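You operate a simulated robot arm through the tools that you are given. There is no shell and no other tool. Be economical: measure what you need, move in short steps, check, and stop when the job is done.

Carry out the task below with a simulated two-armed robot. There is one attempt and no reset: what you move stays moved.

TASK
Take the hand brush and put it in the inside of the left blue tote. Then turn the height knob to 40 mm. Then take the blue tub and put it on the top of the grey bench. Then open the bench drawer, put the blue block on the front of the bin table away in the inside of the bench drawer and shut the drawer again. Then stack the carton labelled "pipe caps" from the front of the bin table on top of the carton labelled "hose clips". Then put the black brush from the top of the grey bench on the card tray. Do these in the order given.
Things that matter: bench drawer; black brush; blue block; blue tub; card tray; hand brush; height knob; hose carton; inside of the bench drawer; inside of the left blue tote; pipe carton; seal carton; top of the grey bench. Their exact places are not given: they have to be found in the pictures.

Only the result counts: the job must be done as asked and must still hold three seconds after the hand-in. Knocking over, shifting, dropping, spilling or breaking anything else fails it. A push-on lid holds only when it is set on centred and level and pressed home; a screw cap is set on level and turned clockwise until tight.

THE ROBOT
Two 7-joint arms with two-finger grippers on one trunk, on a base that drives. Base frame: it is fixed to the floor where the robot stands at the start and does not move with it; the origin is under the middle of the robot, x ahead of it, y to its left, z up. Units: mm, degrees, N and s.
The left shoulder is at the start at [24, 215, 931], the right one opposite. With the tool pointing down near the work surface each hand reaches from about 100 to 620 mm from the robot's upright axis, wherever it stands, measured 20 degrees to its own side. Places, roughly: bench drawer [-2200, -2700, 700]; black brush (12x5x5 cm) [-1100, -2600, 900]; blue block (8x3x10 cm) [-2100, -4400, 800]; blue tub (9x8x5 cm) [-4100, -2900, 900]; card tray (35x25x3 cm) [-3500, -600, 900]; hand brush (12x4x11 cm) [500, -100, 300]; height knob [-4200, -2700, 900]; hose carton, pipe carton, seal carton [-1750, -4500, 750]; inside of the bench drawer [-2200, -2700, 700]; inside of the left blue tote (18x41 cm) [-220, 2580, 600]; top of the grey bench [-1300, -2900, 900]. Payload 2.2 kg a hand.
Tool frame (each hand has its own): the origin (TCP) lies between the finger pads and is the grasp point; the fingertips stand 19 mm ahead of it; z points along the fingers, y is the line along which they close. Largest opening 116 mm; the body of the gripper starts 70 mm behind the TCP.
Orientation is that of the tool frame in the base frame, as a unit quaternion [x, y, z, w]. With the fingers straight down and closing along the base's y, the tool's x points along the base's -x, its y along +y and its z along -z.

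THE INTERFACE
- The arms move only by the tool apply_moves. It takes "left_motion", "right_motion" or both (then of equal length, played together; a hand with none holds still); each is text: rows parted by semicolons, each of 7 numbers parted by spaces: the shift along the tool's x, y, z in mm, then the turn, a rotation vector about the tool's x, y, z in degrees, then the opening, from 0 (shut) to 1 (fully open). In form: x y z rx ry rz hand; .... A call has 1 to 10 rows; each row is the pose to reach, as a shift and turn from the pose commanded when the call began, along the tool's axes at that moment. Rows are played at 5 a second. More than 50 mm and 8.6 degrees between two rows, or a gripper value outside its range, and nothing of the call is played. A pose out of reach is approached as far as the arm can. The call stops where the force on the tool passes 40 N (or 10 N more than at its start, if that is more) or the arm is blocked; 0.2 s more then pass. Each finger halts on what it meets, pressing with about 23 N; the grip force reading is that of the motor and also rises with nothing between the fingers. The clock runs only during rows and for 0.2 s after the last one: add rows that repeat a pose to give the fingers time. The reply holds the time, the measured pose of the TCP, the force on the tool along the base axes, the opening and the grip force, in the units named above and with some noise, with the torque about the TCP (base axes, N m) and any sound that the robot's microphone picked up.
- Cameras (640 x 400 px; columns grow to the right, rows downward): "scene" is now at [106.8, -10.4, 1065.7]; the picture's right is [-0.00, -1.00, -0.00], its down [-0.82, 0.00, -0.58] and it looks along [0.58, -0.00, -0.82] (base axes); focal length 291 px, centre (320, 200). "left" rides on the left gripper at [69, 15, -97] in its tool frame; the picture's right is [-0.21, 0.98, 0.00], its down [-0.76, -0.17, -0.63] and it looks along [-0.62, -0.14, 0.78] (tool axes); focal length 251 px, centre (320, 200). "right" rides on the right gripper at [69, -15, -97] in its tool frame; the picture's right is [0.21, 0.98, 0.00], its down [-0.76, 0.17, -0.63] and it looks along [-0.62, 0.14, 0.77] (tool axes); focal length 251 px, centre (320, 200).
- camera(camera): a new picture of that camera. No time passes.
- lift_body(by): slides the trunk up (or, below 0, down) by that many mm; the arms and the scene camera ride with it, the base frame stays. It gives what a move gives, with no picture.
- base_move(legs): drives the robot by 1 to 6 legs, each [ahead, left, turn to the left] in mm, mm and degrees, along the robot's own axes; the way and the turn of a leg run together, so that a leg with both is an arc; at most 1500 mm and 180 degrees a leg. The arms and the cameras ride along, it lands a little off, and it stops where it bumps. It gives what a move gives.
- pan_tilt(pan, tilt): turns the head with the scene camera to pan (to the left, within 80 degrees either way) and tilt (down, from -29 to 69), counted from straight ahead of the robot. It gives what a move gives.
- point_at(camera, pixels): for up to 12 pixels [column, row] of the newest picture of that camera ("zoom" is the newest enlarged one), the place [x, y, z] in the base frame of the surface seen there, good to about 2 mm, but the place of the scene camera against the robot may be out by one fixed shift of up to 18 mm in any direction. No time passes.
- enlarge(camera, box): a new picture of the part [left, top, right, bottom] of that camera's present view, enlarged. No time passes.
- hand_in(): hands the job in; it is judged then, once.

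Work in short steps. Measure before you move; look again where a grasp or a placing could have gone wrong, and mend it. You have 131 turns and 154 pictures in all, those below and enlarged ones among them. Open the grippers and draw the arms clear of the work before you hand the job in, unless the task says otherwise; then end with one line.

The tools are called after ">>>" by a JSON object that holds its "op" and its "data". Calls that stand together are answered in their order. apply_moves: Moves the arms, as the interface text tells. Its arguments: {"type":"object","properties":{"left_motion":{"type":"string"},"right_motion":{"type":"string"}},"required":[]} The other tools are called the same way: lift_body (by) slides the trunk up or down; base_move (legs) drives the base; pan_tilt (pan, tilt) turns the head that bears the scene camera; camera (camera) takes a picture; point_at (camera, pixels) gives the place of the surface under pixels of a picture; enlarge (camera, box) takes an enlarged picture of a part of a camera's view; hand_in () hands the job in.

At the start:

```text
time: 0.0
left_eef_pos: [465.8, 81.6, 574.9]
left_tcp_rot: [0.0, 1.0, 0.0, 0.0]
left_wrist_force: [-0.2, 0.3, -0.4]
left_torque: [0.0, -0.01, 0.0]
left_grip_width: 116.1
left_grasp_force: 0.0
right_eef_pos: [342.6, -205.2, 472.1]
right_tcp_rot: [0.0, 1.0, 0.0, 0.0]
right_wrist_force: [0.6, -0.1, -0.8]
right_torque: [-0.02, -0.04, -0.01]
right_grip_width: 116.0
right_grasp_force: 0.1
trunk travel left (down, up): [-75.0, 415.0]
robot x, y, heading: [-0.1, -1.2, -0.2]
head pan, tilt: [-0.2, 54.6]
```

scene: 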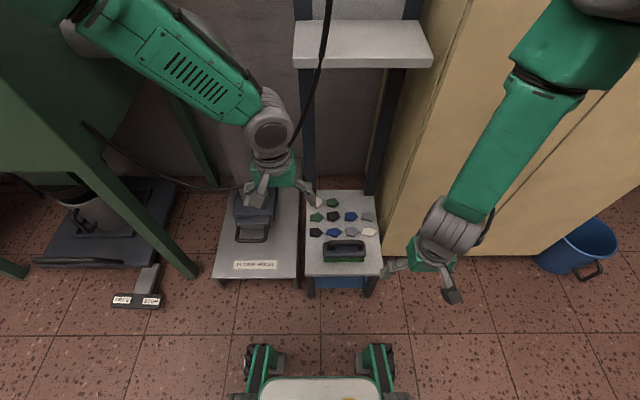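
right: 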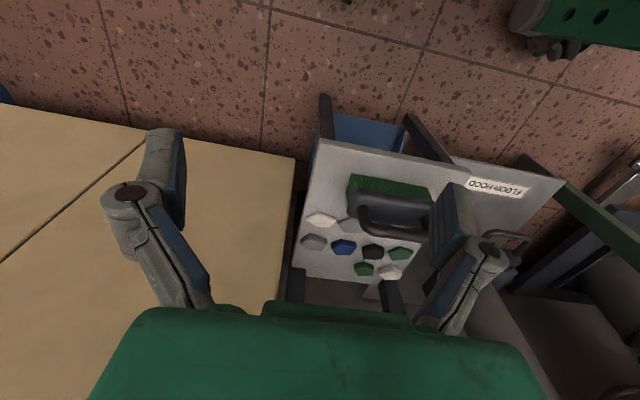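
left: 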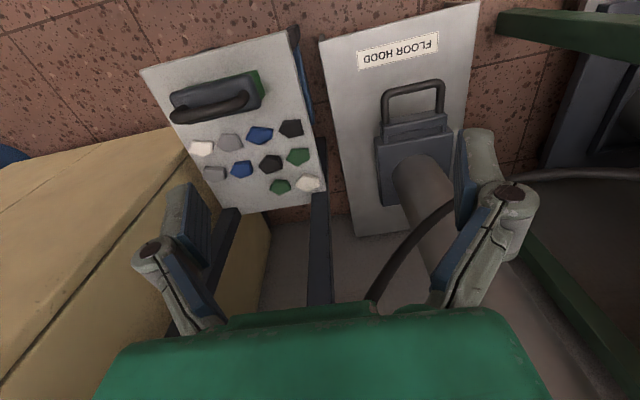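

The hand brush shows at about (345,250) in the scene picture. I enlarge it and measure its handle.

>>> {"op": "enlarge", "data": {"camera": "scene", "box": [290, 180, 410, 300]}}

>>> {"op": "point_at", "data": {"camera": "scene", "pixels": [[345, 245], [330, 245], [360, 245], [345, 259], [345, 239], [315, 268], [375, 268], [312, 200], [268, 235]]}}

>>> {"op": "point_at", "data": {"camera": "right", "pixels": [[390, 185], [380, 205], [400, 228], [425, 230], [420, 205], [365, 210], [310, 240], [330, 150], [360, 230]]}}

```text
3.33 times, centred on (350, 240) of scene
```

zoom: 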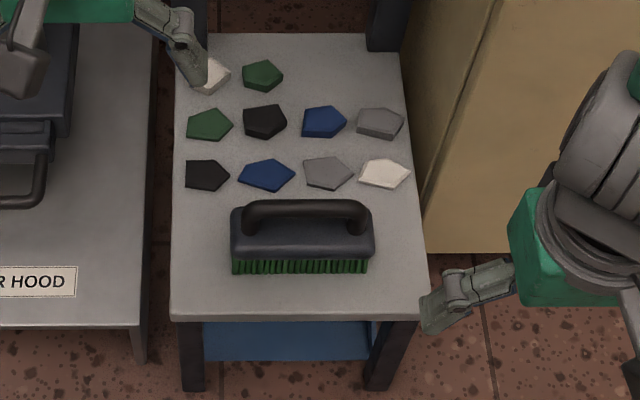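

```text
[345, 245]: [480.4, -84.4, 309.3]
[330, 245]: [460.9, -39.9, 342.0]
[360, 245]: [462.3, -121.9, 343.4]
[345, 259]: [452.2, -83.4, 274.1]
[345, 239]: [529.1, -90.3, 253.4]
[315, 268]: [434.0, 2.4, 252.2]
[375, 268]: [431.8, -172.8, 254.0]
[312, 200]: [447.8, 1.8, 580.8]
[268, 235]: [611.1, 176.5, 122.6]
```

```text
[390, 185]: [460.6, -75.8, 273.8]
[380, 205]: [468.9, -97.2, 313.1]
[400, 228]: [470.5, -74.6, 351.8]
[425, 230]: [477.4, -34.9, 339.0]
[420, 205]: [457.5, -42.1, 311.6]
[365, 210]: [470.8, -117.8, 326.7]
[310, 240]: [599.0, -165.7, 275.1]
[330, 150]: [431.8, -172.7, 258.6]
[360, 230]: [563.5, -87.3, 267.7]
```

I check where the yellow cabinet and the shelf stand before turning the hand.

>>> {"op": "point_at", "data": {"camera": "scene", "pixels": [[388, 250], [400, 180], [430, 100], [460, 30], [480, 100], [520, 250], [600, 200], [360, 50], [360, 30], [384, 150]]}}

>>> {"op": "point_at", "data": {"camera": "right", "pixels": [[290, 200], [250, 160], [100, 150], [100, 260], [20, 300], [240, 280]]}}

>>> {"op": "apply_moves", "data": {"right_motion": "0 0 0 0 0 8.5 1; 0 0 0 0 0 17 1; 0 0 0 0 0 25.5 1; 0 0 0 0 0 34 1; 0 0 0 0 0 42.5 1"}}

```text
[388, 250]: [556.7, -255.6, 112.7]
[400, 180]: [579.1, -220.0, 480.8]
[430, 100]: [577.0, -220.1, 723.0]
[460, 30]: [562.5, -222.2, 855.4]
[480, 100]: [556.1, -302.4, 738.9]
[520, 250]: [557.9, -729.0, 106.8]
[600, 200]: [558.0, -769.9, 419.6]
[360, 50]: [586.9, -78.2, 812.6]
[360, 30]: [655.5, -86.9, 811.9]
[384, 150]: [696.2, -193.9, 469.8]
```

```text
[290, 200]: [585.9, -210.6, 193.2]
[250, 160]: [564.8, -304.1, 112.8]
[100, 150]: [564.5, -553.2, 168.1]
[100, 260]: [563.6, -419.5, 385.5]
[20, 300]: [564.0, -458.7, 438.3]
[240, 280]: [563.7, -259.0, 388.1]
```

```text
time: 1.2
left_eef_pos: [464.4, 80.6, 576.7]
left_tcp_rot: [-0.001, 1.0, 0.0, 0.002]
left_wrist_force: [0.1, -0.5, 0.4]
left_torque: [0.01, 0.05, 0.06]
left_grip_width: 116.1
left_grasp_force: 0.0
right_eef_pos: [342.1, -205.0, 473.3]
right_tcp_rot: [0.363, 0.932, 0.001, 0.001]
right_wrist_force: [0.8, -0.1, -0.3]
right_torque: [0.0, -0.02, -0.01]
right_grip_width: 116.2
right_grasp_force: 0.2
trunk travel left (down, up): [-75.0, 415.0]
robot x, y, heading: [1.5, -0.1, -0.3]
head pan, tilt: [-0.2, 54.6]
```

The cabinet front is at x≈560 and tall; the brush is clear of it. I finish the turn to 90°.

>>> {"op": "apply_moves", "data": {"right_motion": "0 0 0 0 0 8 1; 0 0 0 0 0 16 1; 0 0 0 0 0 24 1; 0 0 0 0 0 32 1; 0 0 0 0 0 40 1; 0 0 0 0 0 47.5 1"}}

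>>> {"op": "camera", "data": {"camera": "right"}}

```text
time: 2.6
left_eef_pos: [464.6, 80.8, 576.8]
left_tcp_rot: [0.0, 1.0, 0.001, 0.002]
left_wrist_force: [0.2, 0.7, -0.4]
left_torque: [0.02, 0.02, 0.02]
left_grip_width: 116.0
left_grasp_force: 0.1
right_eef_pos: [343.8, -206.0, 473.0]
right_tcp_rot: [0.708, 0.707, 0.002, 0.0]
right_wrist_force: [0.6, -0.1, -0.6]
right_torque: [0.0, 0.0, -0.02]
right_grip_width: 116.1
right_grasp_force: 0.1
trunk travel left (down, up): [-75.0, 415.0]
robot x, y, heading: [0.1, 0.1, 0.1]
head pan, tilt: [-0.2, 54.6]
```

```text
149 pictures are left
```

right: 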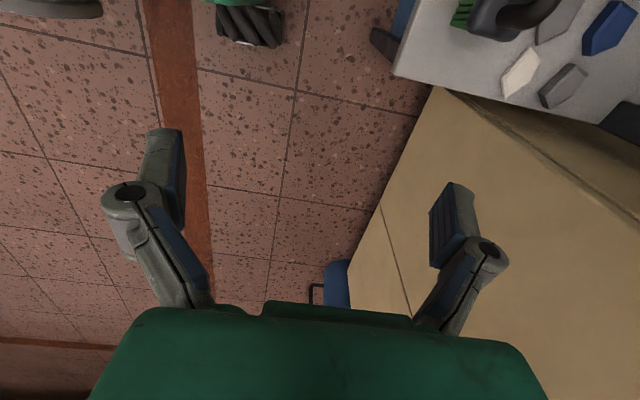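

The tool's x is now base +y and its y is base +x. I move above the brush and look.

>>> {"op": "apply_moves", "data": {"right_motion": "32 32 0 0 0 0 1; 64 63 0 0 0 0 1; 96 95 0 0 0 0 1; 126 126 0 0 0 0 1; 126 126 20 0 0 0 1; 126 126 20 0 0 0 1"}}

>>> {"op": "camera", "data": {"camera": "right"}}

>>> {"op": "camera", "data": {"camera": "left"}}

```text
time: 4.0
left_eef_pos: [464.1, 82.7, 576.8]
left_tcp_rot: [0.0, 1.0, 0.0, 0.001]
left_wrist_force: [0.7, -0.3, 0.2]
left_torque: [0.0, 0.02, 0.02]
left_grip_width: 116.0
left_grasp_force: 0.0
right_eef_pos: [468.3, -79.7, 454.3]
right_tcp_rot: [0.707, 0.707, 0.001, 0.002]
right_wrist_force: [0.6, 0.9, -0.7]
right_torque: [-0.02, 0.02, 0.0]
right_grip_width: 116.0
right_grasp_force: 0.0
trunk travel left (down, up): [-75.0, 415.0]
robot x, y, heading: [3.2, 1.3, -0.1]
head pan, tilt: [-0.2, 54.6]
```

```text
148 pictures are left
```

right: 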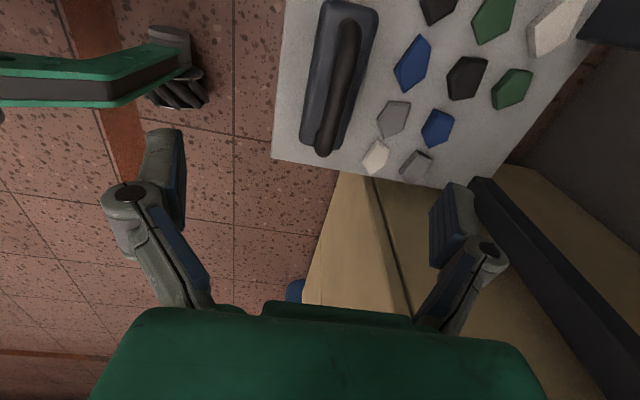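

```text
147 pictures are left
```

left: 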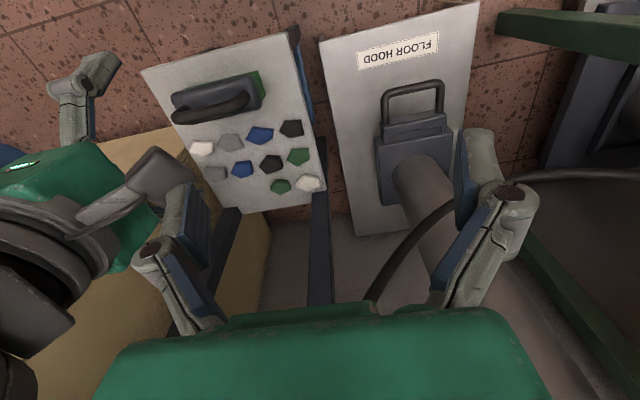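

The brush shows at (340,80) in the right picture. I measure its body and bar edges.

>>> {"op": "point_at", "data": {"camera": "right", "pixels": [[318, 60], [310, 110], [304, 140], [338, 60], [330, 100], [325, 140], [352, 40], [340, 90], [365, 60], [328, 154], [275, 150], [350, 20]]}}

>>> {"op": "point_at", "data": {"camera": "left", "pixels": [[200, 90], [190, 108], [240, 102], [250, 82], [212, 112], [180, 112], [262, 85], [160, 85]]}}

```text
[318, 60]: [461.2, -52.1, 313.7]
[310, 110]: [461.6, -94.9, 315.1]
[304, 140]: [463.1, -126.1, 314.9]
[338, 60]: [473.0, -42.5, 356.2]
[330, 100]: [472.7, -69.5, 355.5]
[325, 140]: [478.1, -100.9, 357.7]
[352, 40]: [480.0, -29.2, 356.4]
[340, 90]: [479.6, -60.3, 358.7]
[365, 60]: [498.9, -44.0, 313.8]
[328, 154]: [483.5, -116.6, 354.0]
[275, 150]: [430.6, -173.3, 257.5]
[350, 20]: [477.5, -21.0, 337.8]
```

```text
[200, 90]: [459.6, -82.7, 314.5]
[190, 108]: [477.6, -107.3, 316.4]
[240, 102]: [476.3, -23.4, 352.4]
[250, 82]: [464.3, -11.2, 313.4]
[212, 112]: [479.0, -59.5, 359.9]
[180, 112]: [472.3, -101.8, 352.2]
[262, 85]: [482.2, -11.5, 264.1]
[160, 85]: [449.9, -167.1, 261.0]
```

Body centre is (479,-73), top z 314, bar top 359. I descend to TCP z 303 and close.

>>> {"op": "apply_moves", "data": {"right_motion": "8 10 30 0 0 0 1; 8 10 75 0 0 0 1; 8 10 115 0 0 0 1; 8 10 150 0 0 0 1; 8 10 150 0 0 0 1; 8 10 150 0 0 0 0.2; 8 10 150 0 0 0 0.2; 8 10 150 0 0 0 0.2"}}

>>> {"op": "camera", "data": {"camera": "right"}}

```text
time: 5.8
left_eef_pos: [464.1, 81.6, 576.8]
left_tcp_rot: [0.0, 1.0, -0.001, 0.001]
left_wrist_force: [0.8, -0.2, 0.5]
left_torque: [0.0, 0.0, -0.01]
left_grip_width: 116.0
left_grasp_force: 0.1
right_eef_pos: [477.8, -70.6, 302.7]
right_tcp_rot: [0.707, 0.707, 0.0, 0.001]
right_wrist_force: [-0.1, -0.4, 0.0]
right_torque: [0.01, 0.01, 0.0]
right_grip_width: 34.3
right_grasp_force: 23.3
trunk travel left (down, up): [-75.0, 415.0]
robot x, y, heading: [1.0, 3.3, -0.1]
head pan, tilt: [-0.2, 54.6]
```

```text
146 pictures are left
```

right: 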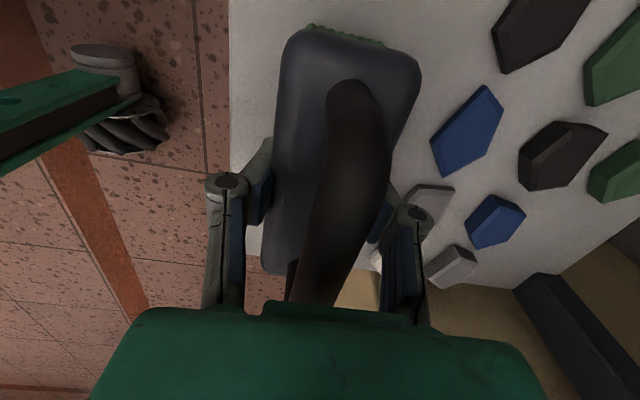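

Gripped (34 mm, 23 N). I lift straight up and draw the hand back a bit.

>>> {"op": "apply_moves", "data": {"right_motion": "0 0 -30 0 0 0 0.2; 0 0 -75 0 0 0 0.2; 0 0 -120 0 0 0 0.2; 0 0 -165 0 0 0 0.2; 0 -45 -200 0 0 0 0.2; -30 -85 -240 0 0 0 0.2; -60 -120 -280 0 0 0 0.2; -90 -140 -300 0 0 0 0.2"}}

>>> {"op": "camera", "data": {"camera": "scene"}}

>>> {"op": "camera", "data": {"camera": "left"}}

```text
refused: row 5 steps farther than a row can; nothing moved
```

```text
145 pictures are left
```

scene: 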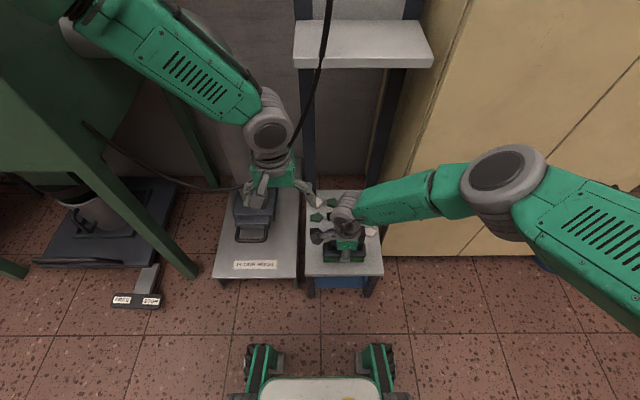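

```text
144 pictures are left
```

left: 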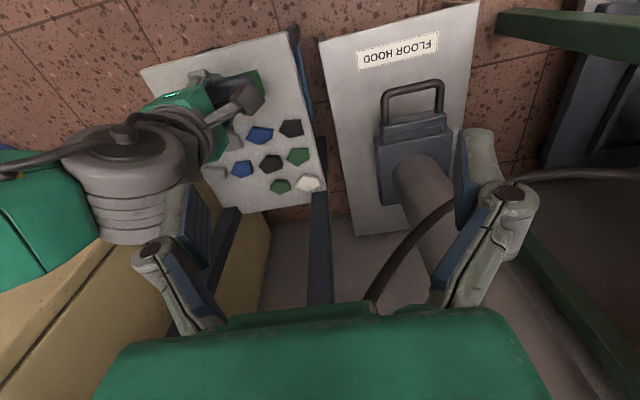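

One row's step was over 50 mm; I replay with smaller steps (and avoid extra pictures).

>>> {"op": "apply_moves", "data": {"right_motion": "0 0 -30 0 0 0 0.2; 0 0 -75 0 0 0 0.2; 0 0 -120 0 0 0 0.2; 0 0 -165 0 0 0 0.2; 0 -25 -200 0 0 0 0.2; -20 -50 -230 0 0 0 0.2; -40 -80 -260 0 0 0 0.2; -60 -110 -285 0 0 0 0.2; -80 -140 -300 0 0 0 0.2"}}

```text
time: 6.8
left_eef_pos: [465.1, 80.9, 583.0]
left_tcp_rot: [0.001, 1.0, -0.001, 0.006]
left_wrist_force: [0.6, 1.8, 0.6]
left_torque: [-0.07, -0.02, -0.02]
left_grip_width: 115.8
left_grasp_force: 0.1
right_eef_pos: [472.7, -81.6, 463.7]
right_tcp_rot: [0.71, 0.704, -0.006, 0.007]
right_wrist_force: [0.6, -1.9, -2.1]
right_torque: [0.1, 0.01, -0.03]
right_grip_width: 33.9
right_grasp_force: 23.4
trunk travel left (down, up): [-75.0, 415.0]
robot x, y, heading: [-0.6, -1.8, 0.0]
head pan, tilt: [-0.2, 54.6]
stopped in row 5 (left hand): the force on the tool passed its limit at 59 N (the readings are from after the stop); the commanded pose is now the measured one
```

The right wrist bumped the left hand. I move the left hand away first, back and to its left.

>>> {"op": "apply_moves", "data": {"left_motion": "0 25 0 0 0 0 1; 0 60 0 0 0 0 1; 30 90 0 0 0 0 1; 60 120 0 0 0 0 1; 100 140 0 0 0 0 1; 140 140 0 0 0 0 1; 180 140 0 0 0 0 1"}}

>>> {"op": "camera", "data": {"camera": "scene"}}

```text
time: 8.4
left_eef_pos: [286.4, 219.9, 578.0]
left_tcp_rot: [0.0, 1.0, -0.003, 0.007]
left_wrist_force: [-0.4, 0.6, -0.4]
left_torque: [-0.05, -0.02, 0.03]
left_grip_width: 115.9
left_grasp_force: 0.1
right_eef_pos: [473.8, -81.7, 464.3]
right_tcp_rot: [0.709, 0.705, -0.006, 0.007]
right_wrist_force: [-0.3, -0.3, -2.0]
right_torque: [-0.01, 0.01, 0.02]
right_grip_width: 34.1
right_grasp_force: 22.9
trunk travel left (down, up): [-75.0, 415.0]
robot x, y, heading: [-0.9, -3.8, -0.5]
head pan, tilt: [-0.2, 54.6]
```

```text
143 pictures are left
```

scene: 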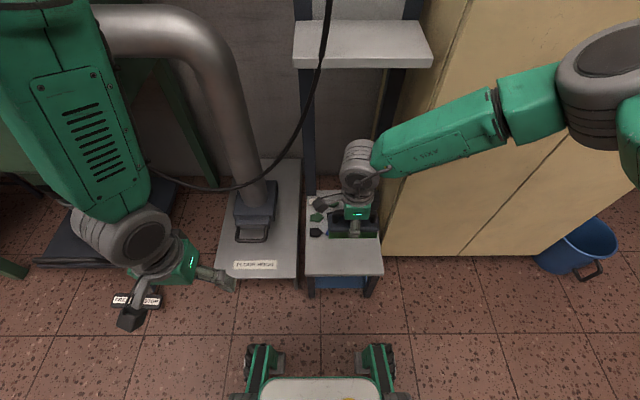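

Clear. Now I raise and pull back the right hand with the brush, then look around for the totes.

>>> {"op": "apply_moves", "data": {"right_motion": "0 -15 -40 0 0 0 0.2; 0 -30 -80 0 0 0 0.2; -15 -60 -110 0 0 0 0.2; -30 -95 -130 0 0 0 0.2; -50 -135 -140 0 0 0 0.2; -70 -170 -140 0 0 0 0.2"}}

>>> {"op": "pan_tilt", "data": {"pan": 80, "tilt": 20}}

>>> {"op": "camera", "data": {"camera": "scene"}}

```text
time: 9.8
left_eef_pos: [285.3, 220.6, 578.9]
left_tcp_rot: [0.0, 1.0, -0.002, 0.007]
left_wrist_force: [-1.0, 0.1, 0.3]
left_torque: [0.01, -0.01, 0.03]
left_grip_width: 116.0
left_grasp_force: 0.0
right_eef_pos: [304.4, -147.7, 606.2]
right_tcp_rot: [0.71, 0.704, -0.005, 0.008]
right_wrist_force: [-0.7, -1.0, -2.0]
right_torque: [0.0, -0.02, -0.03]
right_grip_width: 34.0
right_grasp_force: 22.9
trunk travel left (down, up): [-75.0, 415.0]
robot x, y, heading: [0.9, 1.0, -0.1]
head pan, tilt: [-0.2, 54.6]
```

```text
time: 11.4
left_eef_pos: [286.7, 220.1, 579.3]
left_tcp_rot: [-0.001, 1.0, -0.002, 0.007]
left_wrist_force: [0.1, 0.2, 0.4]
left_torque: [0.02, 0.03, -0.02]
left_grip_width: 115.9
left_grasp_force: 0.0
right_eef_pos: [303.8, -147.5, 606.0]
right_tcp_rot: [0.71, 0.705, -0.007, 0.006]
right_wrist_force: [0.0, 0.4, -1.6]
right_torque: [0.0, 0.04, 0.01]
right_grip_width: 33.6
right_grasp_force: 23.0
trunk travel left (down, up): [-75.0, 415.0]
robot x, y, heading: [1.5, -2.2, 0.1]
head pan, tilt: [80.0, 20.0]
```

```text
142 pictures are left
```

scene: 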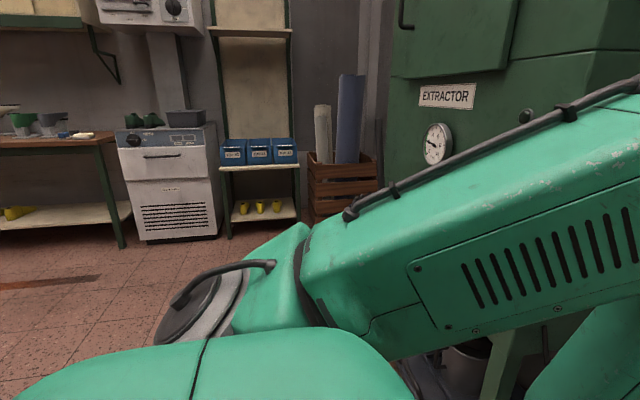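

Three blue totes appear on a table at (260,150). I enlarge and measure them.

>>> {"op": "enlarge", "data": {"camera": "scene", "box": [190, 100, 350, 240]}}

>>> {"op": "point_at", "data": {"camera": "scene", "pixels": [[232, 155], [260, 153], [285, 152], [222, 168], [296, 165], [330, 210], [200, 200], [120, 230], [275, 90], [60, 165]]}}

```text
2.86 times, centred on (270, 170) of scene
```

zoom: 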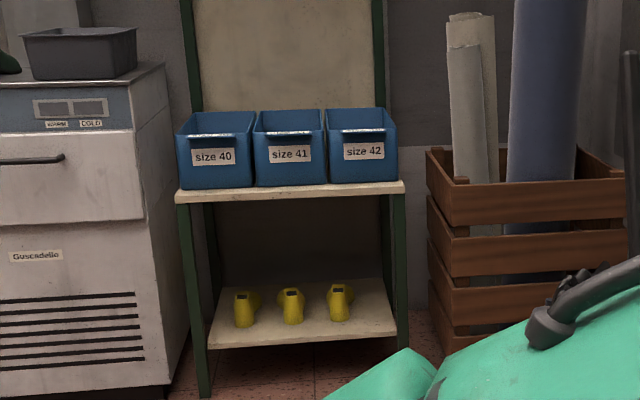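

```text
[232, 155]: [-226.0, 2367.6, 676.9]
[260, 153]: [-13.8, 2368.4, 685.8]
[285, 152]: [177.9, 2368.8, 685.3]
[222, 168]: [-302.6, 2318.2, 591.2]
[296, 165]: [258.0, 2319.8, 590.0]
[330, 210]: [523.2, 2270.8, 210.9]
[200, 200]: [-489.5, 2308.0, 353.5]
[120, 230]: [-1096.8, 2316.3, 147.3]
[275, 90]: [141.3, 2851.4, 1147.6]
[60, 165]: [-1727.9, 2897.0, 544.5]
```

Left tote's front is at x≈-226, y≈2368. I raise the trunk, then back up, turn left and drive toward it.

>>> {"op": "lift_body", "data": {"by": 250}}

>>> {"op": "base_move", "data": {"legs": [[-350, 0, 0], [0, 0, 90], [1200, 0, 0]]}}

>>> {"op": "pan_tilt", "data": {"pan": 0, "tilt": 35}}

>>> {"op": "camera", "data": {"camera": "scene"}}

```text
time: 14.0
left_eef_pos: [286.2, 219.2, 828.2]
left_tcp_rot: [0.0, 1.0, -0.003, 0.006]
left_wrist_force: [-0.2, -0.1, -0.1]
left_torque: [0.0, -0.01, 0.02]
left_grip_width: 115.6
left_grasp_force: 0.1
right_eef_pos: [302.7, -147.5, 856.7]
right_tcp_rot: [0.71, 0.704, -0.007, 0.007]
right_wrist_force: [-0.5, -0.6, -1.4]
right_torque: [0.0, -0.01, -0.05]
right_grip_width: 33.8
right_grasp_force: 22.9
trunk travel left (down, up): [-325.0, 165.0]
robot x, y, heading: [-0.3, -0.3, 0.1]
head pan, tilt: [80.0, 20.0]
```

```text
time: 25.8
left_eef_pos: [-556.0, 1495.2, 828.6]
left_tcp_rot: [-0.703, 0.711, 0.003, 0.007]
left_wrist_force: [0.1, 1.1, -0.7]
left_torque: [-0.03, -0.02, -0.01]
left_grip_width: 115.8
left_grasp_force: 0.0
right_eef_pos: [-187.1, 1507.8, 856.6]
right_tcp_rot: [0.009, 1.0, 0.0, 0.009]
right_wrist_force: [0.4, 0.6, -0.1]
right_torque: [0.03, -0.02, 0.04]
right_grip_width: 23.4
right_grasp_force: 0.0
trunk travel left (down, up): [-325.0, 165.0]
robot x, y, heading: [-337.9, 1201.3, 89.4]
head pan, tilt: [80.0, 20.0]
```

```text
time: 27.3
left_eef_pos: [-555.4, 1493.2, 829.1]
left_tcp_rot: [-0.703, 0.711, 0.003, 0.007]
left_wrist_force: [-0.1, -0.7, 0.0]
left_torque: [0.02, 0.04, -0.01]
left_grip_width: 116.0
left_grasp_force: 0.0
right_eef_pos: [-187.0, 1506.4, 857.0]
right_tcp_rot: [0.01, 1.0, 0.001, 0.009]
right_wrist_force: [0.5, 0.0, -0.2]
right_torque: [-0.01, 0.03, -0.05]
right_grip_width: 23.2
right_grasp_force: 0.1
trunk travel left (down, up): [-325.0, 165.0]
robot x, y, heading: [-338.7, 1210.3, 89.2]
head pan, tilt: [0.0, 35.0]
```

```text
140 pictures are left
```

scene: 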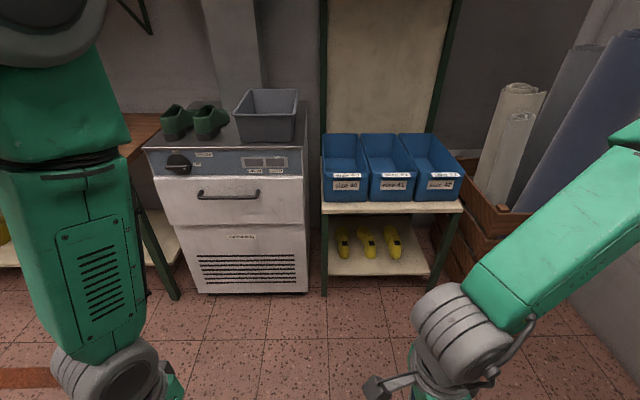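

The right grip now reads 23 mm and 0 N: the brush fell during the drive. I look for it.

>>> {"op": "camera", "data": {"camera": "right"}}

>>> {"op": "pan_tilt", "data": {"pan": 0, "tilt": 69}}

>>> {"op": "camera", "data": {"camera": "scene"}}

>>> {"op": "pan_tilt", "data": {"pan": -80, "tilt": 35}}

>>> {"op": "camera", "data": {"camera": "scene"}}

```text
139 pictures are left
```

right: 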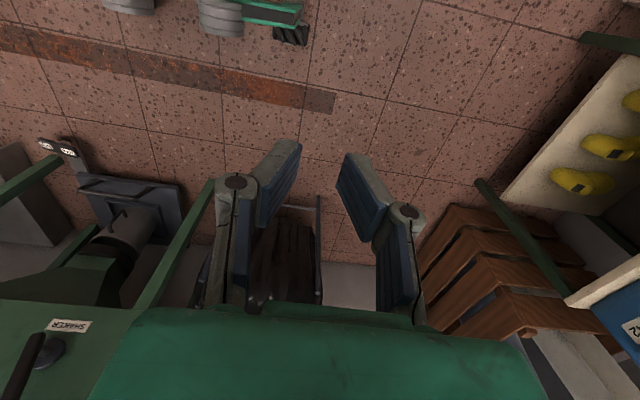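

```text
time: 28.3
left_eef_pos: [-556.0, 1493.8, 830.8]
left_tcp_rot: [-0.703, 0.712, 0.003, 0.008]
left_wrist_force: [0.2, -0.4, -0.5]
left_torque: [0.0, -0.03, 0.02]
left_grip_width: 116.0
left_grasp_force: 0.1
right_eef_pos: [-186.5, 1505.7, 857.6]
right_tcp_rot: [0.009, 1.0, 0.002, 0.01]
right_wrist_force: [0.8, -0.2, 0.1]
right_torque: [0.03, -0.02, 0.02]
right_grip_width: 23.3
right_grasp_force: 0.0
trunk travel left (down, up): [-325.0, 165.0]
robot x, y, heading: [-340.6, 1204.3, 89.0]
head pan, tilt: [0.0, 68.8]
```

```text
138 pictures are left
```

scene: 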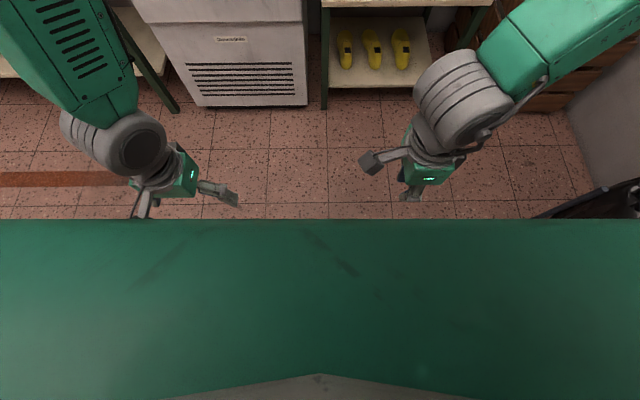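

```text
time: 29.8
left_eef_pos: [-555.7, 1492.7, 829.1]
left_tcp_rot: [-0.702, 0.712, 0.004, 0.007]
left_wrist_force: [0.5, 0.4, -0.1]
left_torque: [-0.02, -0.04, 0.02]
left_grip_width: 116.0
left_grasp_force: 0.1
right_eef_pos: [-187.6, 1505.1, 856.1]
right_tcp_rot: [0.009, 1.0, 0.002, 0.01]
right_wrist_force: [1.0, 0.0, 0.0]
right_torque: [0.02, -0.01, 0.02]
right_grip_width: 23.1
right_grasp_force: 0.0
trunk travel left (down, up): [-325.0, 165.0]
robot x, y, heading: [-338.1, 1202.8, 89.4]
head pan, tilt: [-80.0, 35.0]
```

```text
137 pictures are left
```

scene: 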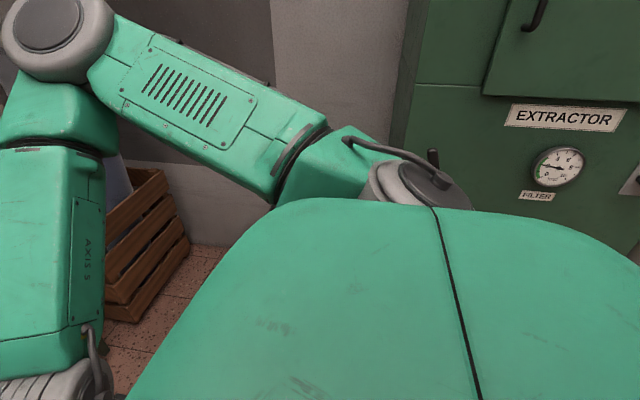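

The brush isn't here, so it fell earlier on the way. I turn the robot leftward to face back down the path and look at the floor.

>>> {"op": "base_move", "data": {"legs": [[0, 0, 175]]}}

>>> {"op": "pan_tilt", "data": {"pan": 0, "tilt": 40}}

>>> {"op": "camera", "data": {"camera": "scene"}}

```text
time: 37.4
left_eef_pos: [-141.3, 905.2, 829.5]
left_tcp_rot: [0.735, 0.678, -0.008, 0.004]
left_wrist_force: [0.0, 0.8, -0.6]
left_torque: [0.0, 0.01, -0.01]
left_grip_width: 116.0
left_grasp_force: 0.1
right_eef_pos: [-510.9, 919.0, 857.3]
right_tcp_rot: [0.999, -0.044, -0.009, 0.001]
right_wrist_force: [-0.4, -0.3, 0.3]
right_torque: [0.01, 0.02, 0.0]
right_grip_width: 23.2
right_grasp_force: 0.1
trunk travel left (down, up): [-325.0, 165.0]
robot x, y, heading: [-339.6, 1200.5, -94.6]
head pan, tilt: [-80.0, 35.0]
```

```text
time: 38.9
left_eef_pos: [-141.6, 908.7, 830.6]
left_tcp_rot: [0.734, 0.679, -0.008, 0.005]
left_wrist_force: [0.2, -0.3, 0.1]
left_torque: [0.02, 0.03, -0.01]
left_grip_width: 115.9
left_grasp_force: 0.1
right_eef_pos: [-510.9, 920.1, 858.3]
right_tcp_rot: [0.999, -0.043, -0.01, 0.002]
right_wrist_force: [-0.3, -0.2, -0.3]
right_torque: [-0.02, 0.0, 0.01]
right_grip_width: 23.4
right_grasp_force: 0.0
trunk travel left (down, up): [-325.0, 165.0]
robot x, y, heading: [-337.6, 1204.1, -94.6]
head pan, tilt: [0.0, 40.0]
```

```text
136 pictures are left
```

scene: 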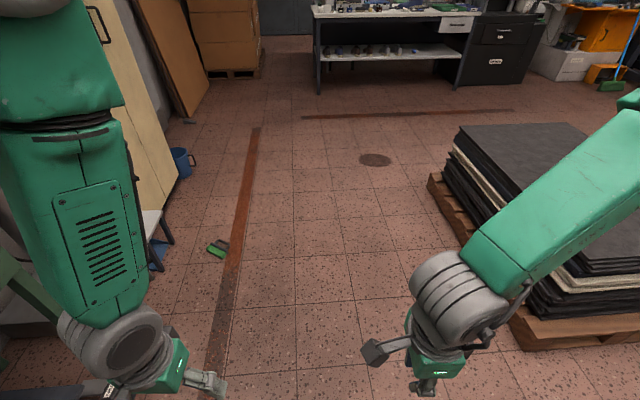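

The brush lies on the floor at (217,248). I enlarge and measure it.

>>> {"op": "enlarge", "data": {"camera": "scene", "box": [180, 220, 260, 270]}}

>>> {"op": "point_at", "data": {"camera": "scene", "pixels": [[216, 251], [220, 243], [212, 251], [224, 252], [230, 270], [175, 265], [150, 225]]}}

```text
8.00 times, centred on (220, 245) of scene
```

zoom: 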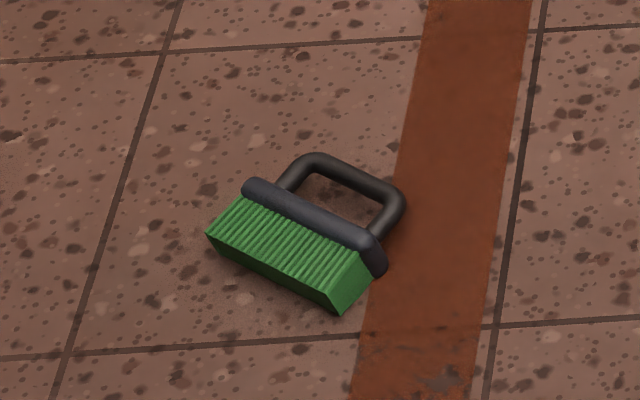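

```text
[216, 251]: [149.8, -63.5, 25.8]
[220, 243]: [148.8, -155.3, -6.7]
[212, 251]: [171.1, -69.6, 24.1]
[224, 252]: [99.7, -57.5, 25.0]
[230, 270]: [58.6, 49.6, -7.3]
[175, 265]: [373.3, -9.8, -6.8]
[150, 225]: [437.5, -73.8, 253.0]
```

I get finer points on the brush to know its lie.

>>> {"op": "point_at", "data": {"camera": "zoom", "pixels": [[255, 188], [365, 240], [378, 262], [315, 160], [395, 195], [375, 235], [210, 235], [340, 308], [290, 185], [335, 200]]}}

```text
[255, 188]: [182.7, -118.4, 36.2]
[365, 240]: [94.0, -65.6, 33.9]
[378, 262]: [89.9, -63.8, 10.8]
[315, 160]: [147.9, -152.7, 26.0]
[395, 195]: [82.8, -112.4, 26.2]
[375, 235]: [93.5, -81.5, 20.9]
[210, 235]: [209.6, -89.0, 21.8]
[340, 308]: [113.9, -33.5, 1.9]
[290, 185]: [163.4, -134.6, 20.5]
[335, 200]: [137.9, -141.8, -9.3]
```

Brush lies on its side, long axis toward about 150°, body centre about (148,-85). I drive back to west of it and face it.

>>> {"op": "base_move", "data": {"legs": [[1255, 90, 0], [0, 0, 94.6]]}}

>>> {"op": "pan_tilt", "data": {"pan": 0, "tilt": 60}}

>>> {"op": "lift_body", "data": {"by": -325}}

>>> {"op": "camera", "data": {"camera": "scene"}}

```text
time: 49.2
left_eef_pos: [-62.2, 164.6, 830.4]
left_tcp_rot: [0.014, 1.0, -0.003, 0.009]
left_wrist_force: [-0.2, 0.6, -0.4]
left_torque: [-0.02, 0.0, 0.0]
left_grip_width: 116.0
left_grasp_force: 0.1
right_eef_pos: [-54.7, -204.5, 856.5]
right_tcp_rot: [0.719, 0.695, -0.006, 0.009]
right_wrist_force: [0.1, 0.7, 0.6]
right_torque: [0.02, 0.0, -0.02]
right_grip_width: 23.1
right_grasp_force: 0.1
trunk travel left (down, up): [-325.0, 165.0]
robot x, y, heading: [-351.0, -46.7, -1.3]
head pan, tilt: [0.0, 40.0]
```

```text
time: 50.0
left_eef_pos: [-65.8, 163.4, 830.3]
left_tcp_rot: [0.013, 1.0, -0.004, 0.01]
left_wrist_force: [0.6, 0.3, -0.7]
left_torque: [0.02, -0.01, -0.02]
left_grip_width: 115.8
left_grasp_force: 0.1
right_eef_pos: [-58.4, -204.6, 858.7]
right_tcp_rot: [0.719, 0.695, -0.004, 0.01]
right_wrist_force: [-0.5, -0.1, 0.3]
right_torque: [0.02, 0.01, 0.0]
right_grip_width: 23.3
right_grasp_force: 0.1
trunk travel left (down, up): [-325.0, 165.0]
robot x, y, heading: [-351.5, -47.4, -1.6]
head pan, tilt: [0.0, 60.0]
```

```text
time: 53.2
left_eef_pos: [-65.9, 164.9, 505.9]
left_tcp_rot: [0.013, 1.0, -0.003, 0.01]
left_wrist_force: [-0.5, -0.6, -0.3]
left_torque: [-0.01, -0.03, -0.04]
left_grip_width: 115.8
left_grasp_force: 0.1
right_eef_pos: [-57.4, -204.2, 532.7]
right_tcp_rot: [0.719, 0.695, -0.005, 0.011]
right_wrist_force: [0.4, -0.1, 0.0]
right_torque: [-0.03, 0.0, 0.0]
right_grip_width: 22.8
right_grasp_force: 0.0
trunk travel left (down, up): [0.0, 490.0]
robot x, y, heading: [-350.8, -48.2, -1.6]
head pan, tilt: [0.0, 60.0]
```

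```text
134 pictures are left
```

scene: 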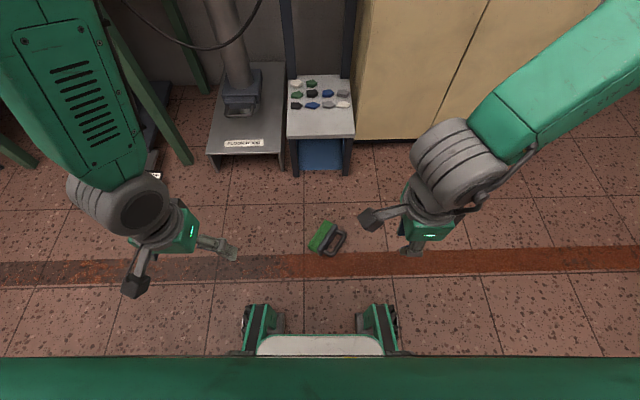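

Brush at (327,240), clear of the feet. I creep 80 mm ahead, then bring the right hand over it, turned about 62° back.

>>> {"op": "base_move", "data": {"legs": [[80, 0, 0]]}}

>>> {"op": "apply_moves", "data": {"right_motion": "0 0 0 0 0 -7.7 0.65; 0 0 0 0 0 -15.4 0.65; 20 20 0 0 0 -23.1 0.65; 45 45 20 0 0 -30.8 0.65; 70 70 50 0 0 -38.5 0.65; 90 90 80 0 0 -46.2 0.65; 110 105 110 0 0 -54 0.65; 125 121 140 0 0 -61.7 0.65; 125 121 170 0 0 -61.7 0.65; 125 121 170 0 0 -61.7 0.65"}}

>>> {"op": "camera", "data": {"camera": "right"}}

```text
time: 54.3
left_eef_pos: [15.4, 161.9, 506.0]
left_tcp_rot: [0.013, 1.0, -0.003, 0.011]
left_wrist_force: [0.7, 0.3, -0.1]
left_torque: [0.03, 0.0, 0.01]
left_grip_width: 116.1
left_grasp_force: 0.0
right_eef_pos: [23.4, -205.2, 532.6]
right_tcp_rot: [0.719, 0.695, -0.005, 0.009]
right_wrist_force: [0.0, 0.4, -0.3]
right_torque: [0.0, 0.0, 0.02]
right_grip_width: 23.2
right_grasp_force: 0.1
trunk travel left (down, up): [0.0, 490.0]
robot x, y, heading: [-272.6, -51.6, -1.7]
head pan, tilt: [0.0, 60.0]
```

```text
time: 56.5
left_eef_pos: [14.1, 161.6, 506.9]
left_tcp_rot: [0.015, 1.0, -0.003, 0.012]
left_wrist_force: [0.0, 0.3, -0.7]
left_torque: [-0.02, 0.01, 0.01]
left_grip_width: 115.9
left_grasp_force: 0.1
right_eef_pos: [147.8, -87.5, 363.1]
right_tcp_rot: [0.26, 0.965, -0.009, 0.007]
right_wrist_force: [-0.9, 0.0, 0.0]
right_torque: [0.01, 0.02, 0.01]
right_grip_width: 75.3
right_grasp_force: 0.0
trunk travel left (down, up): [0.0, 490.0]
robot x, y, heading: [-275.4, -50.2, -1.3]
head pan, tilt: [0.0, 60.0]
```

```text
133 pictures are left
```

right: 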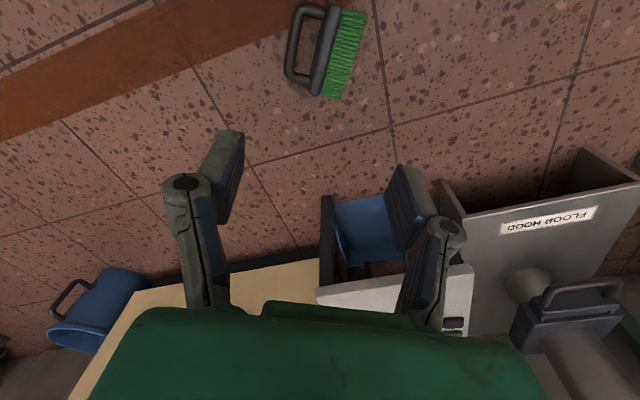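

The right camera sees the brush at (325,50). I measure it with that camera.

>>> {"op": "enlarge", "data": {"camera": "right", "box": [265, 0, 385, 110]}}

>>> {"op": "point_at", "data": {"camera": "right", "pixels": [[328, 15], [318, 88], [325, 50], [365, 18], [337, 98], [350, 58], [292, 45], [298, 77], [303, 12], [308, 45], [280, 100]]}}

```text
3.64 times, centred on (325, 55) of right
```

zoom: 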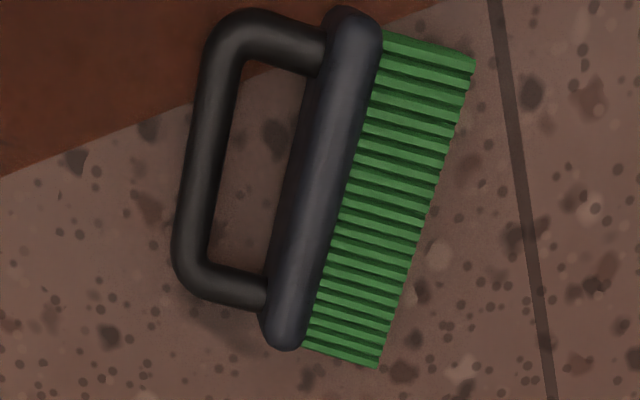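

```text
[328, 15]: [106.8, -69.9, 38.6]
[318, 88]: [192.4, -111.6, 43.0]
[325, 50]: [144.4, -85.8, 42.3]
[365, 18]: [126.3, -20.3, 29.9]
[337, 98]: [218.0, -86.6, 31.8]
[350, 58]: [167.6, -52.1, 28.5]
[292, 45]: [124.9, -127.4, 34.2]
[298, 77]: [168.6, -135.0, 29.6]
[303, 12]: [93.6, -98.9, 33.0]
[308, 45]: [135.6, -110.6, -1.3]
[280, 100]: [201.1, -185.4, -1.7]
```

Centre for the grip is about (158,-76) with opening 0.6 so one finger enters the loop. I descend partway first.

>>> {"op": "apply_moves", "data": {"right_motion": "-3 15 30 0 0 0 0.6; -3 15 75 0 0 0 0.6; -3 15 120 0 0 0 0.6; -3 15 165 0 0 0 0.6; -3 15 210 0 0 0 0.6; -3 15 245 0 0 0 0.6; -3 15 265 0 0 0 0.6; -3 15 265 0 0 0 0.6"}}

>>> {"op": "camera", "data": {"camera": "right"}}

```text
time: 58.3
left_eef_pos: [12.9, 162.0, 505.7]
left_tcp_rot: [0.013, 1.0, -0.003, 0.012]
left_wrist_force: [-0.6, -0.3, -0.3]
left_torque: [0.0, -0.01, -0.03]
left_grip_width: 116.0
left_grasp_force: 0.2
right_eef_pos: [146.8, -102.9, 124.6]
right_tcp_rot: [0.263, 0.965, -0.01, 0.01]
right_wrist_force: [0.4, 0.5, 0.6]
right_torque: [-0.04, -0.03, 0.04]
right_grip_width: 69.5
right_grasp_force: 0.0
right hand out of reach, approached as far as the arm can: row 6, 7, 8
trunk travel left (down, up): [0.0, 490.0]
robot x, y, heading: [-272.0, -48.1, -1.4]
head pan, tilt: [0.0, 60.0]
```

```text
131 pictures are left
```

right: 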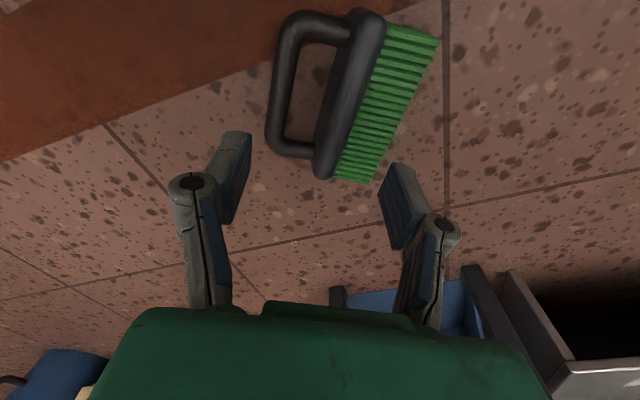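

The floor is out of reach from here with the arm stretched. I'll stand with the brush beside the base: raise the hand, shift right, turn to heading 90 and sidestep.

>>> {"op": "apply_moves", "data": {"right_motion": "0 0 -45 0 0 -8 0.6; 0 0 -90 0 0 -16 0.6; 0 0 -135 0 0 -24 0.6; 0 0 -180 0 0 -32 0.6; 0 0 -220 0 0 -40 0.6; 0 0 -240 0 0 -48 0.6; 0 0 -240 0 0 -56 0.6; 0 0 -240 0 0 -64 0.6; 0 0 -240 0 0 -72 0.6; 0 0 -240 0 0 -80 0.6"}}

>>> {"op": "base_move", "data": {"legs": [[0, -190, 0], [0, 0, 91.4], [0, -85, 0]]}}

>>> {"op": "pan_tilt", "data": {"pan": -65, "tilt": 65}}

>>> {"op": "camera", "data": {"camera": "scene"}}

>>> {"op": "camera", "data": {"camera": "right"}}

```text
time: 60.5
left_eef_pos: [12.9, 161.6, 506.9]
left_tcp_rot: [0.014, 1.0, -0.003, 0.012]
left_wrist_force: [-0.7, 0.6, 0.6]
left_torque: [0.0, -0.04, -0.01]
left_grip_width: 116.0
left_grasp_force: 0.1
right_eef_pos: [140.3, -94.6, 365.5]
right_tcp_rot: [-0.422, 0.906, -0.011, 0.001]
right_wrist_force: [0.2, 0.3, 0.1]
right_torque: [-0.01, -0.04, 0.01]
right_grip_width: 69.5
right_grasp_force: 0.1
trunk travel left (down, up): [0.0, 490.0]
robot x, y, heading: [-273.6, -46.4, -1.6]
head pan, tilt: [0.0, 60.0]
```

```text
time: 66.6
left_eef_pos: [-428.1, 39.1, 502.0]
left_tcp_rot: [0.708, -0.706, 0.002, -0.016]
left_wrist_force: [-1.2, -0.5, -0.7]
left_torque: [-0.01, -0.13, 0.01]
left_grip_width: 115.7
left_grasp_force: 0.0
right_eef_pos: [-173.8, 173.8, 365.5]
right_tcp_rot: [0.943, -0.331, 0.016, -0.011]
right_wrist_force: [-1.7, 1.0, 0.9]
right_torque: [0.0, -0.15, 0.0]
right_grip_width: 69.7
right_grasp_force: 0.0
trunk travel left (down, up): [0.0, 490.0]
robot x, y, heading: [-196.3, -239.8, 89.8]
head pan, tilt: [0.0, 60.0]
```

```text
time: 68.0
left_eef_pos: [-426.0, 36.9, 505.5]
left_tcp_rot: [0.708, -0.706, -0.004, -0.013]
left_wrist_force: [-2.0, -0.8, 0.9]
left_torque: [0.03, -0.04, 0.03]
left_grip_width: 116.0
left_grasp_force: 0.0
right_eef_pos: [-174.1, 172.5, 367.8]
right_tcp_rot: [0.944, -0.33, 0.01, -0.011]
right_wrist_force: [-0.5, 0.3, 0.9]
right_torque: [-0.01, -0.04, -0.03]
right_grip_width: 69.4
right_grasp_force: 0.1
trunk travel left (down, up): [0.0, 490.0]
robot x, y, heading: [-201.8, -239.7, 90.3]
head pan, tilt: [-65.0, 65.0]
```

```text
130 pictures are left
```

scene: 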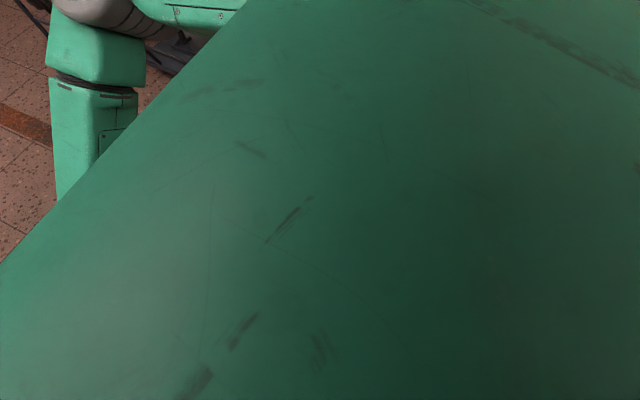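

```text
129 pictures are left
```

right: 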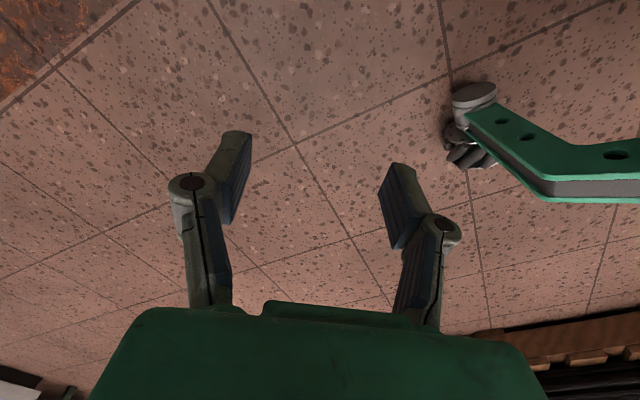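

Scene view is blocked here; I swing the right hand over the brush place, trimming the turn by -8°.

>>> {"op": "apply_moves", "data": {"right_motion": "42 0 0 0 0 -3 0.6; 84 0 0 0 0 -6 0.6; 126 -2 0 0 0 -8.3 0.6; 168 -4 0 0 0 -8.3 0.6; 210 -6 0 0 0 -8.3 0.6; 252 -8 0 0 0 -8.3 0.6; 294 -10 0 0 0 -8.3 0.6; 336 -12 0 0 0 -8.3 0.6; 375 -13 0 0 0 -8.3 0.6; 414 -13 0 0 0 -8.3 0.6"}}

>>> {"op": "camera", "data": {"camera": "right"}}

```text
time: 70.2
left_eef_pos: [-417.2, 38.7, 508.3]
left_tcp_rot: [0.708, -0.706, -0.008, -0.009]
left_wrist_force: [-0.5, 0.2, -0.7]
left_torque: [0.0, 0.01, 0.02]
left_grip_width: 116.2
left_grasp_force: 0.0
right_eef_pos: [163.8, -76.9, 367.4]
right_tcp_rot: [0.965, -0.262, 0.004, -0.008]
right_wrist_force: [-0.5, -0.3, 1.0]
right_torque: [0.01, -0.01, 0.01]
right_grip_width: 69.8
right_grasp_force: 0.0
trunk travel left (down, up): [0.0, 490.0]
robot x, y, heading: [-201.1, -237.8, 90.1]
head pan, tilt: [-65.0, 65.0]
```

```text
128 pictures are left
```

right: 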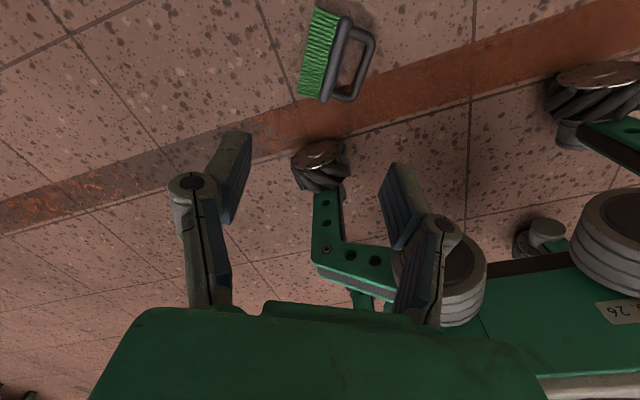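

The brush at (330,60), and a wheel at (320,165). I measure both.

>>> {"op": "enlarge", "data": {"camera": "right", "box": [270, 0, 400, 110]}}

>>> {"op": "point_at", "data": {"camera": "right", "pixels": [[345, 20], [328, 95], [338, 55], [318, 10], [300, 92], [312, 50], [368, 60], [350, 98], [356, 60], [320, 150], [320, 175], [325, 200]]}}

```text
3.64 times, centred on (335, 55) of right
```

zoom: 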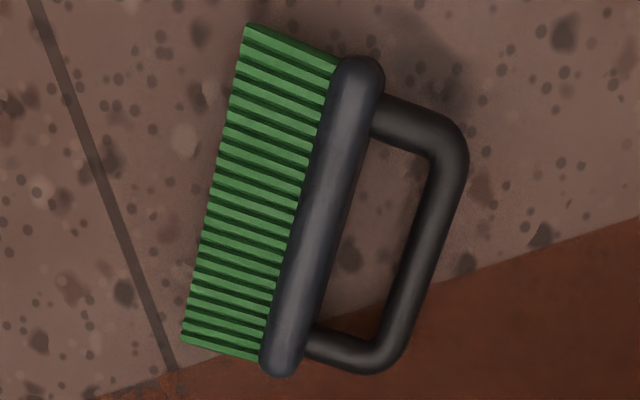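

```text
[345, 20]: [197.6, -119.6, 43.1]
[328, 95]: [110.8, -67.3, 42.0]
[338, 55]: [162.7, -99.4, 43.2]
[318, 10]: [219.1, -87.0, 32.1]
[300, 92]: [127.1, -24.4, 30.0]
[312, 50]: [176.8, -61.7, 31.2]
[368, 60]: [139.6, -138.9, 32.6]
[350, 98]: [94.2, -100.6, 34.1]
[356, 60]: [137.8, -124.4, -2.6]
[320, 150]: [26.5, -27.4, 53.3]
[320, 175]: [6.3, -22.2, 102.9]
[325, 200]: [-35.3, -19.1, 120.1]
```

Centre refined to (162,-79). I descend toward the floor.

>>> {"op": "apply_moves", "data": {"right_motion": "0 3 40 0 0 0 0.6; 0 3 85 0 0 0 0.6; 0 3 130 0 0 0 0.6; 0 3 175 0 0 0 0.6; 0 3 215 0 0 0 0.6; 0 3 250 0 0 0 0.6; 0 3 280 0 0 0 0.6; 0 3 280 0 0 0 0.6"}}

>>> {"op": "camera", "data": {"camera": "right"}}

```text
time: 72.0
left_eef_pos: [-414.5, 37.3, 508.9]
left_tcp_rot: [0.708, -0.706, -0.009, -0.008]
left_wrist_force: [0.1, 0.1, -0.6]
left_torque: [0.01, 0.01, 0.04]
left_grip_width: 116.2
left_grasp_force: 0.2
right_eef_pos: [167.6, -75.9, 86.5]
right_tcp_rot: [0.965, -0.262, 0.004, -0.008]
right_wrist_force: [0.0, 0.2, 0.0]
right_torque: [-0.05, 0.01, 0.03]
right_grip_width: 69.5
right_grasp_force: 0.2
trunk travel left (down, up): [0.0, 490.0]
robot x, y, heading: [-195.9, -240.8, 90.1]
head pan, tilt: [-65.0, 65.0]
```

```text
126 pictures are left
```

right: 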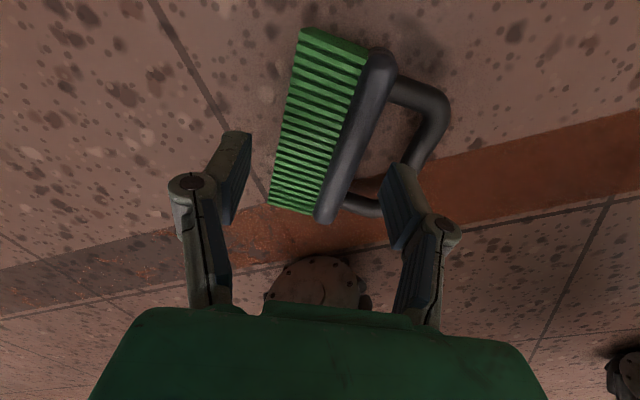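

Reached well. I re-measure at close range before the last drop.

>>> {"op": "point_at", "data": {"camera": "right", "pixels": [[378, 65], [325, 215], [355, 130], [312, 35], [272, 202], [295, 120], [435, 110], [415, 150], [390, 100], [365, 170]]}}

```text
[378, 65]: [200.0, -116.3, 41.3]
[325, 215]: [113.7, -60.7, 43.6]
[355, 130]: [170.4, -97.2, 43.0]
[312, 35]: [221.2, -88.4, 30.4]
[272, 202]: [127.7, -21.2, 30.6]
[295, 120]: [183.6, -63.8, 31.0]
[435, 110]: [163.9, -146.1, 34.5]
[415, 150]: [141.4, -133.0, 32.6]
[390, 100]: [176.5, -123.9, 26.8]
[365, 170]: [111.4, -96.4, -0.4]
```

Alignment is good. I go down 60 mm and close fully.

>>> {"op": "apply_moves", "data": {"right_motion": "-2 0 20 0 0 0 0.6; -2 0 40 0 0 0 0.6; -2 0 60 0 0 0 0.6; -2 0 60 0 0 0 0.6; -2 0 60 0 0 0 0.3; -2 0 60 0 0 0 0.1; -2 0 60 0 0 0 0; -2 0 60 0 0 0 0"}}

>>> {"op": "camera", "data": {"camera": "right"}}

```text
time: 73.8
left_eef_pos: [-414.9, 37.5, 509.0]
left_tcp_rot: [0.708, -0.706, -0.01, -0.008]
left_wrist_force: [-0.5, 0.7, -0.2]
left_torque: [-0.05, 0.01, -0.02]
left_grip_width: 116.0
left_grasp_force: 0.1
right_eef_pos: [167.7, -74.2, 26.6]
right_tcp_rot: [0.965, -0.262, 0.004, -0.008]
right_wrist_force: [-0.1, 0.5, -0.8]
right_torque: [-0.03, 0.01, -0.02]
right_grip_width: 55.5
right_grasp_force: 23.0
trunk travel left (down, up): [0.0, 490.0]
robot x, y, heading: [-197.2, -238.9, 89.8]
head pan, tilt: [-65.0, 65.0]
```

```text
125 pictures are left
```

right: 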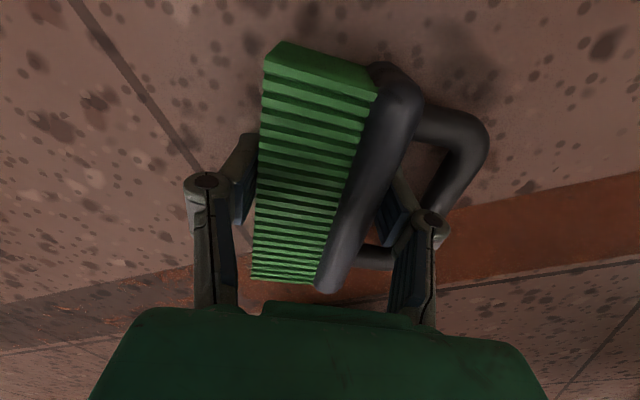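

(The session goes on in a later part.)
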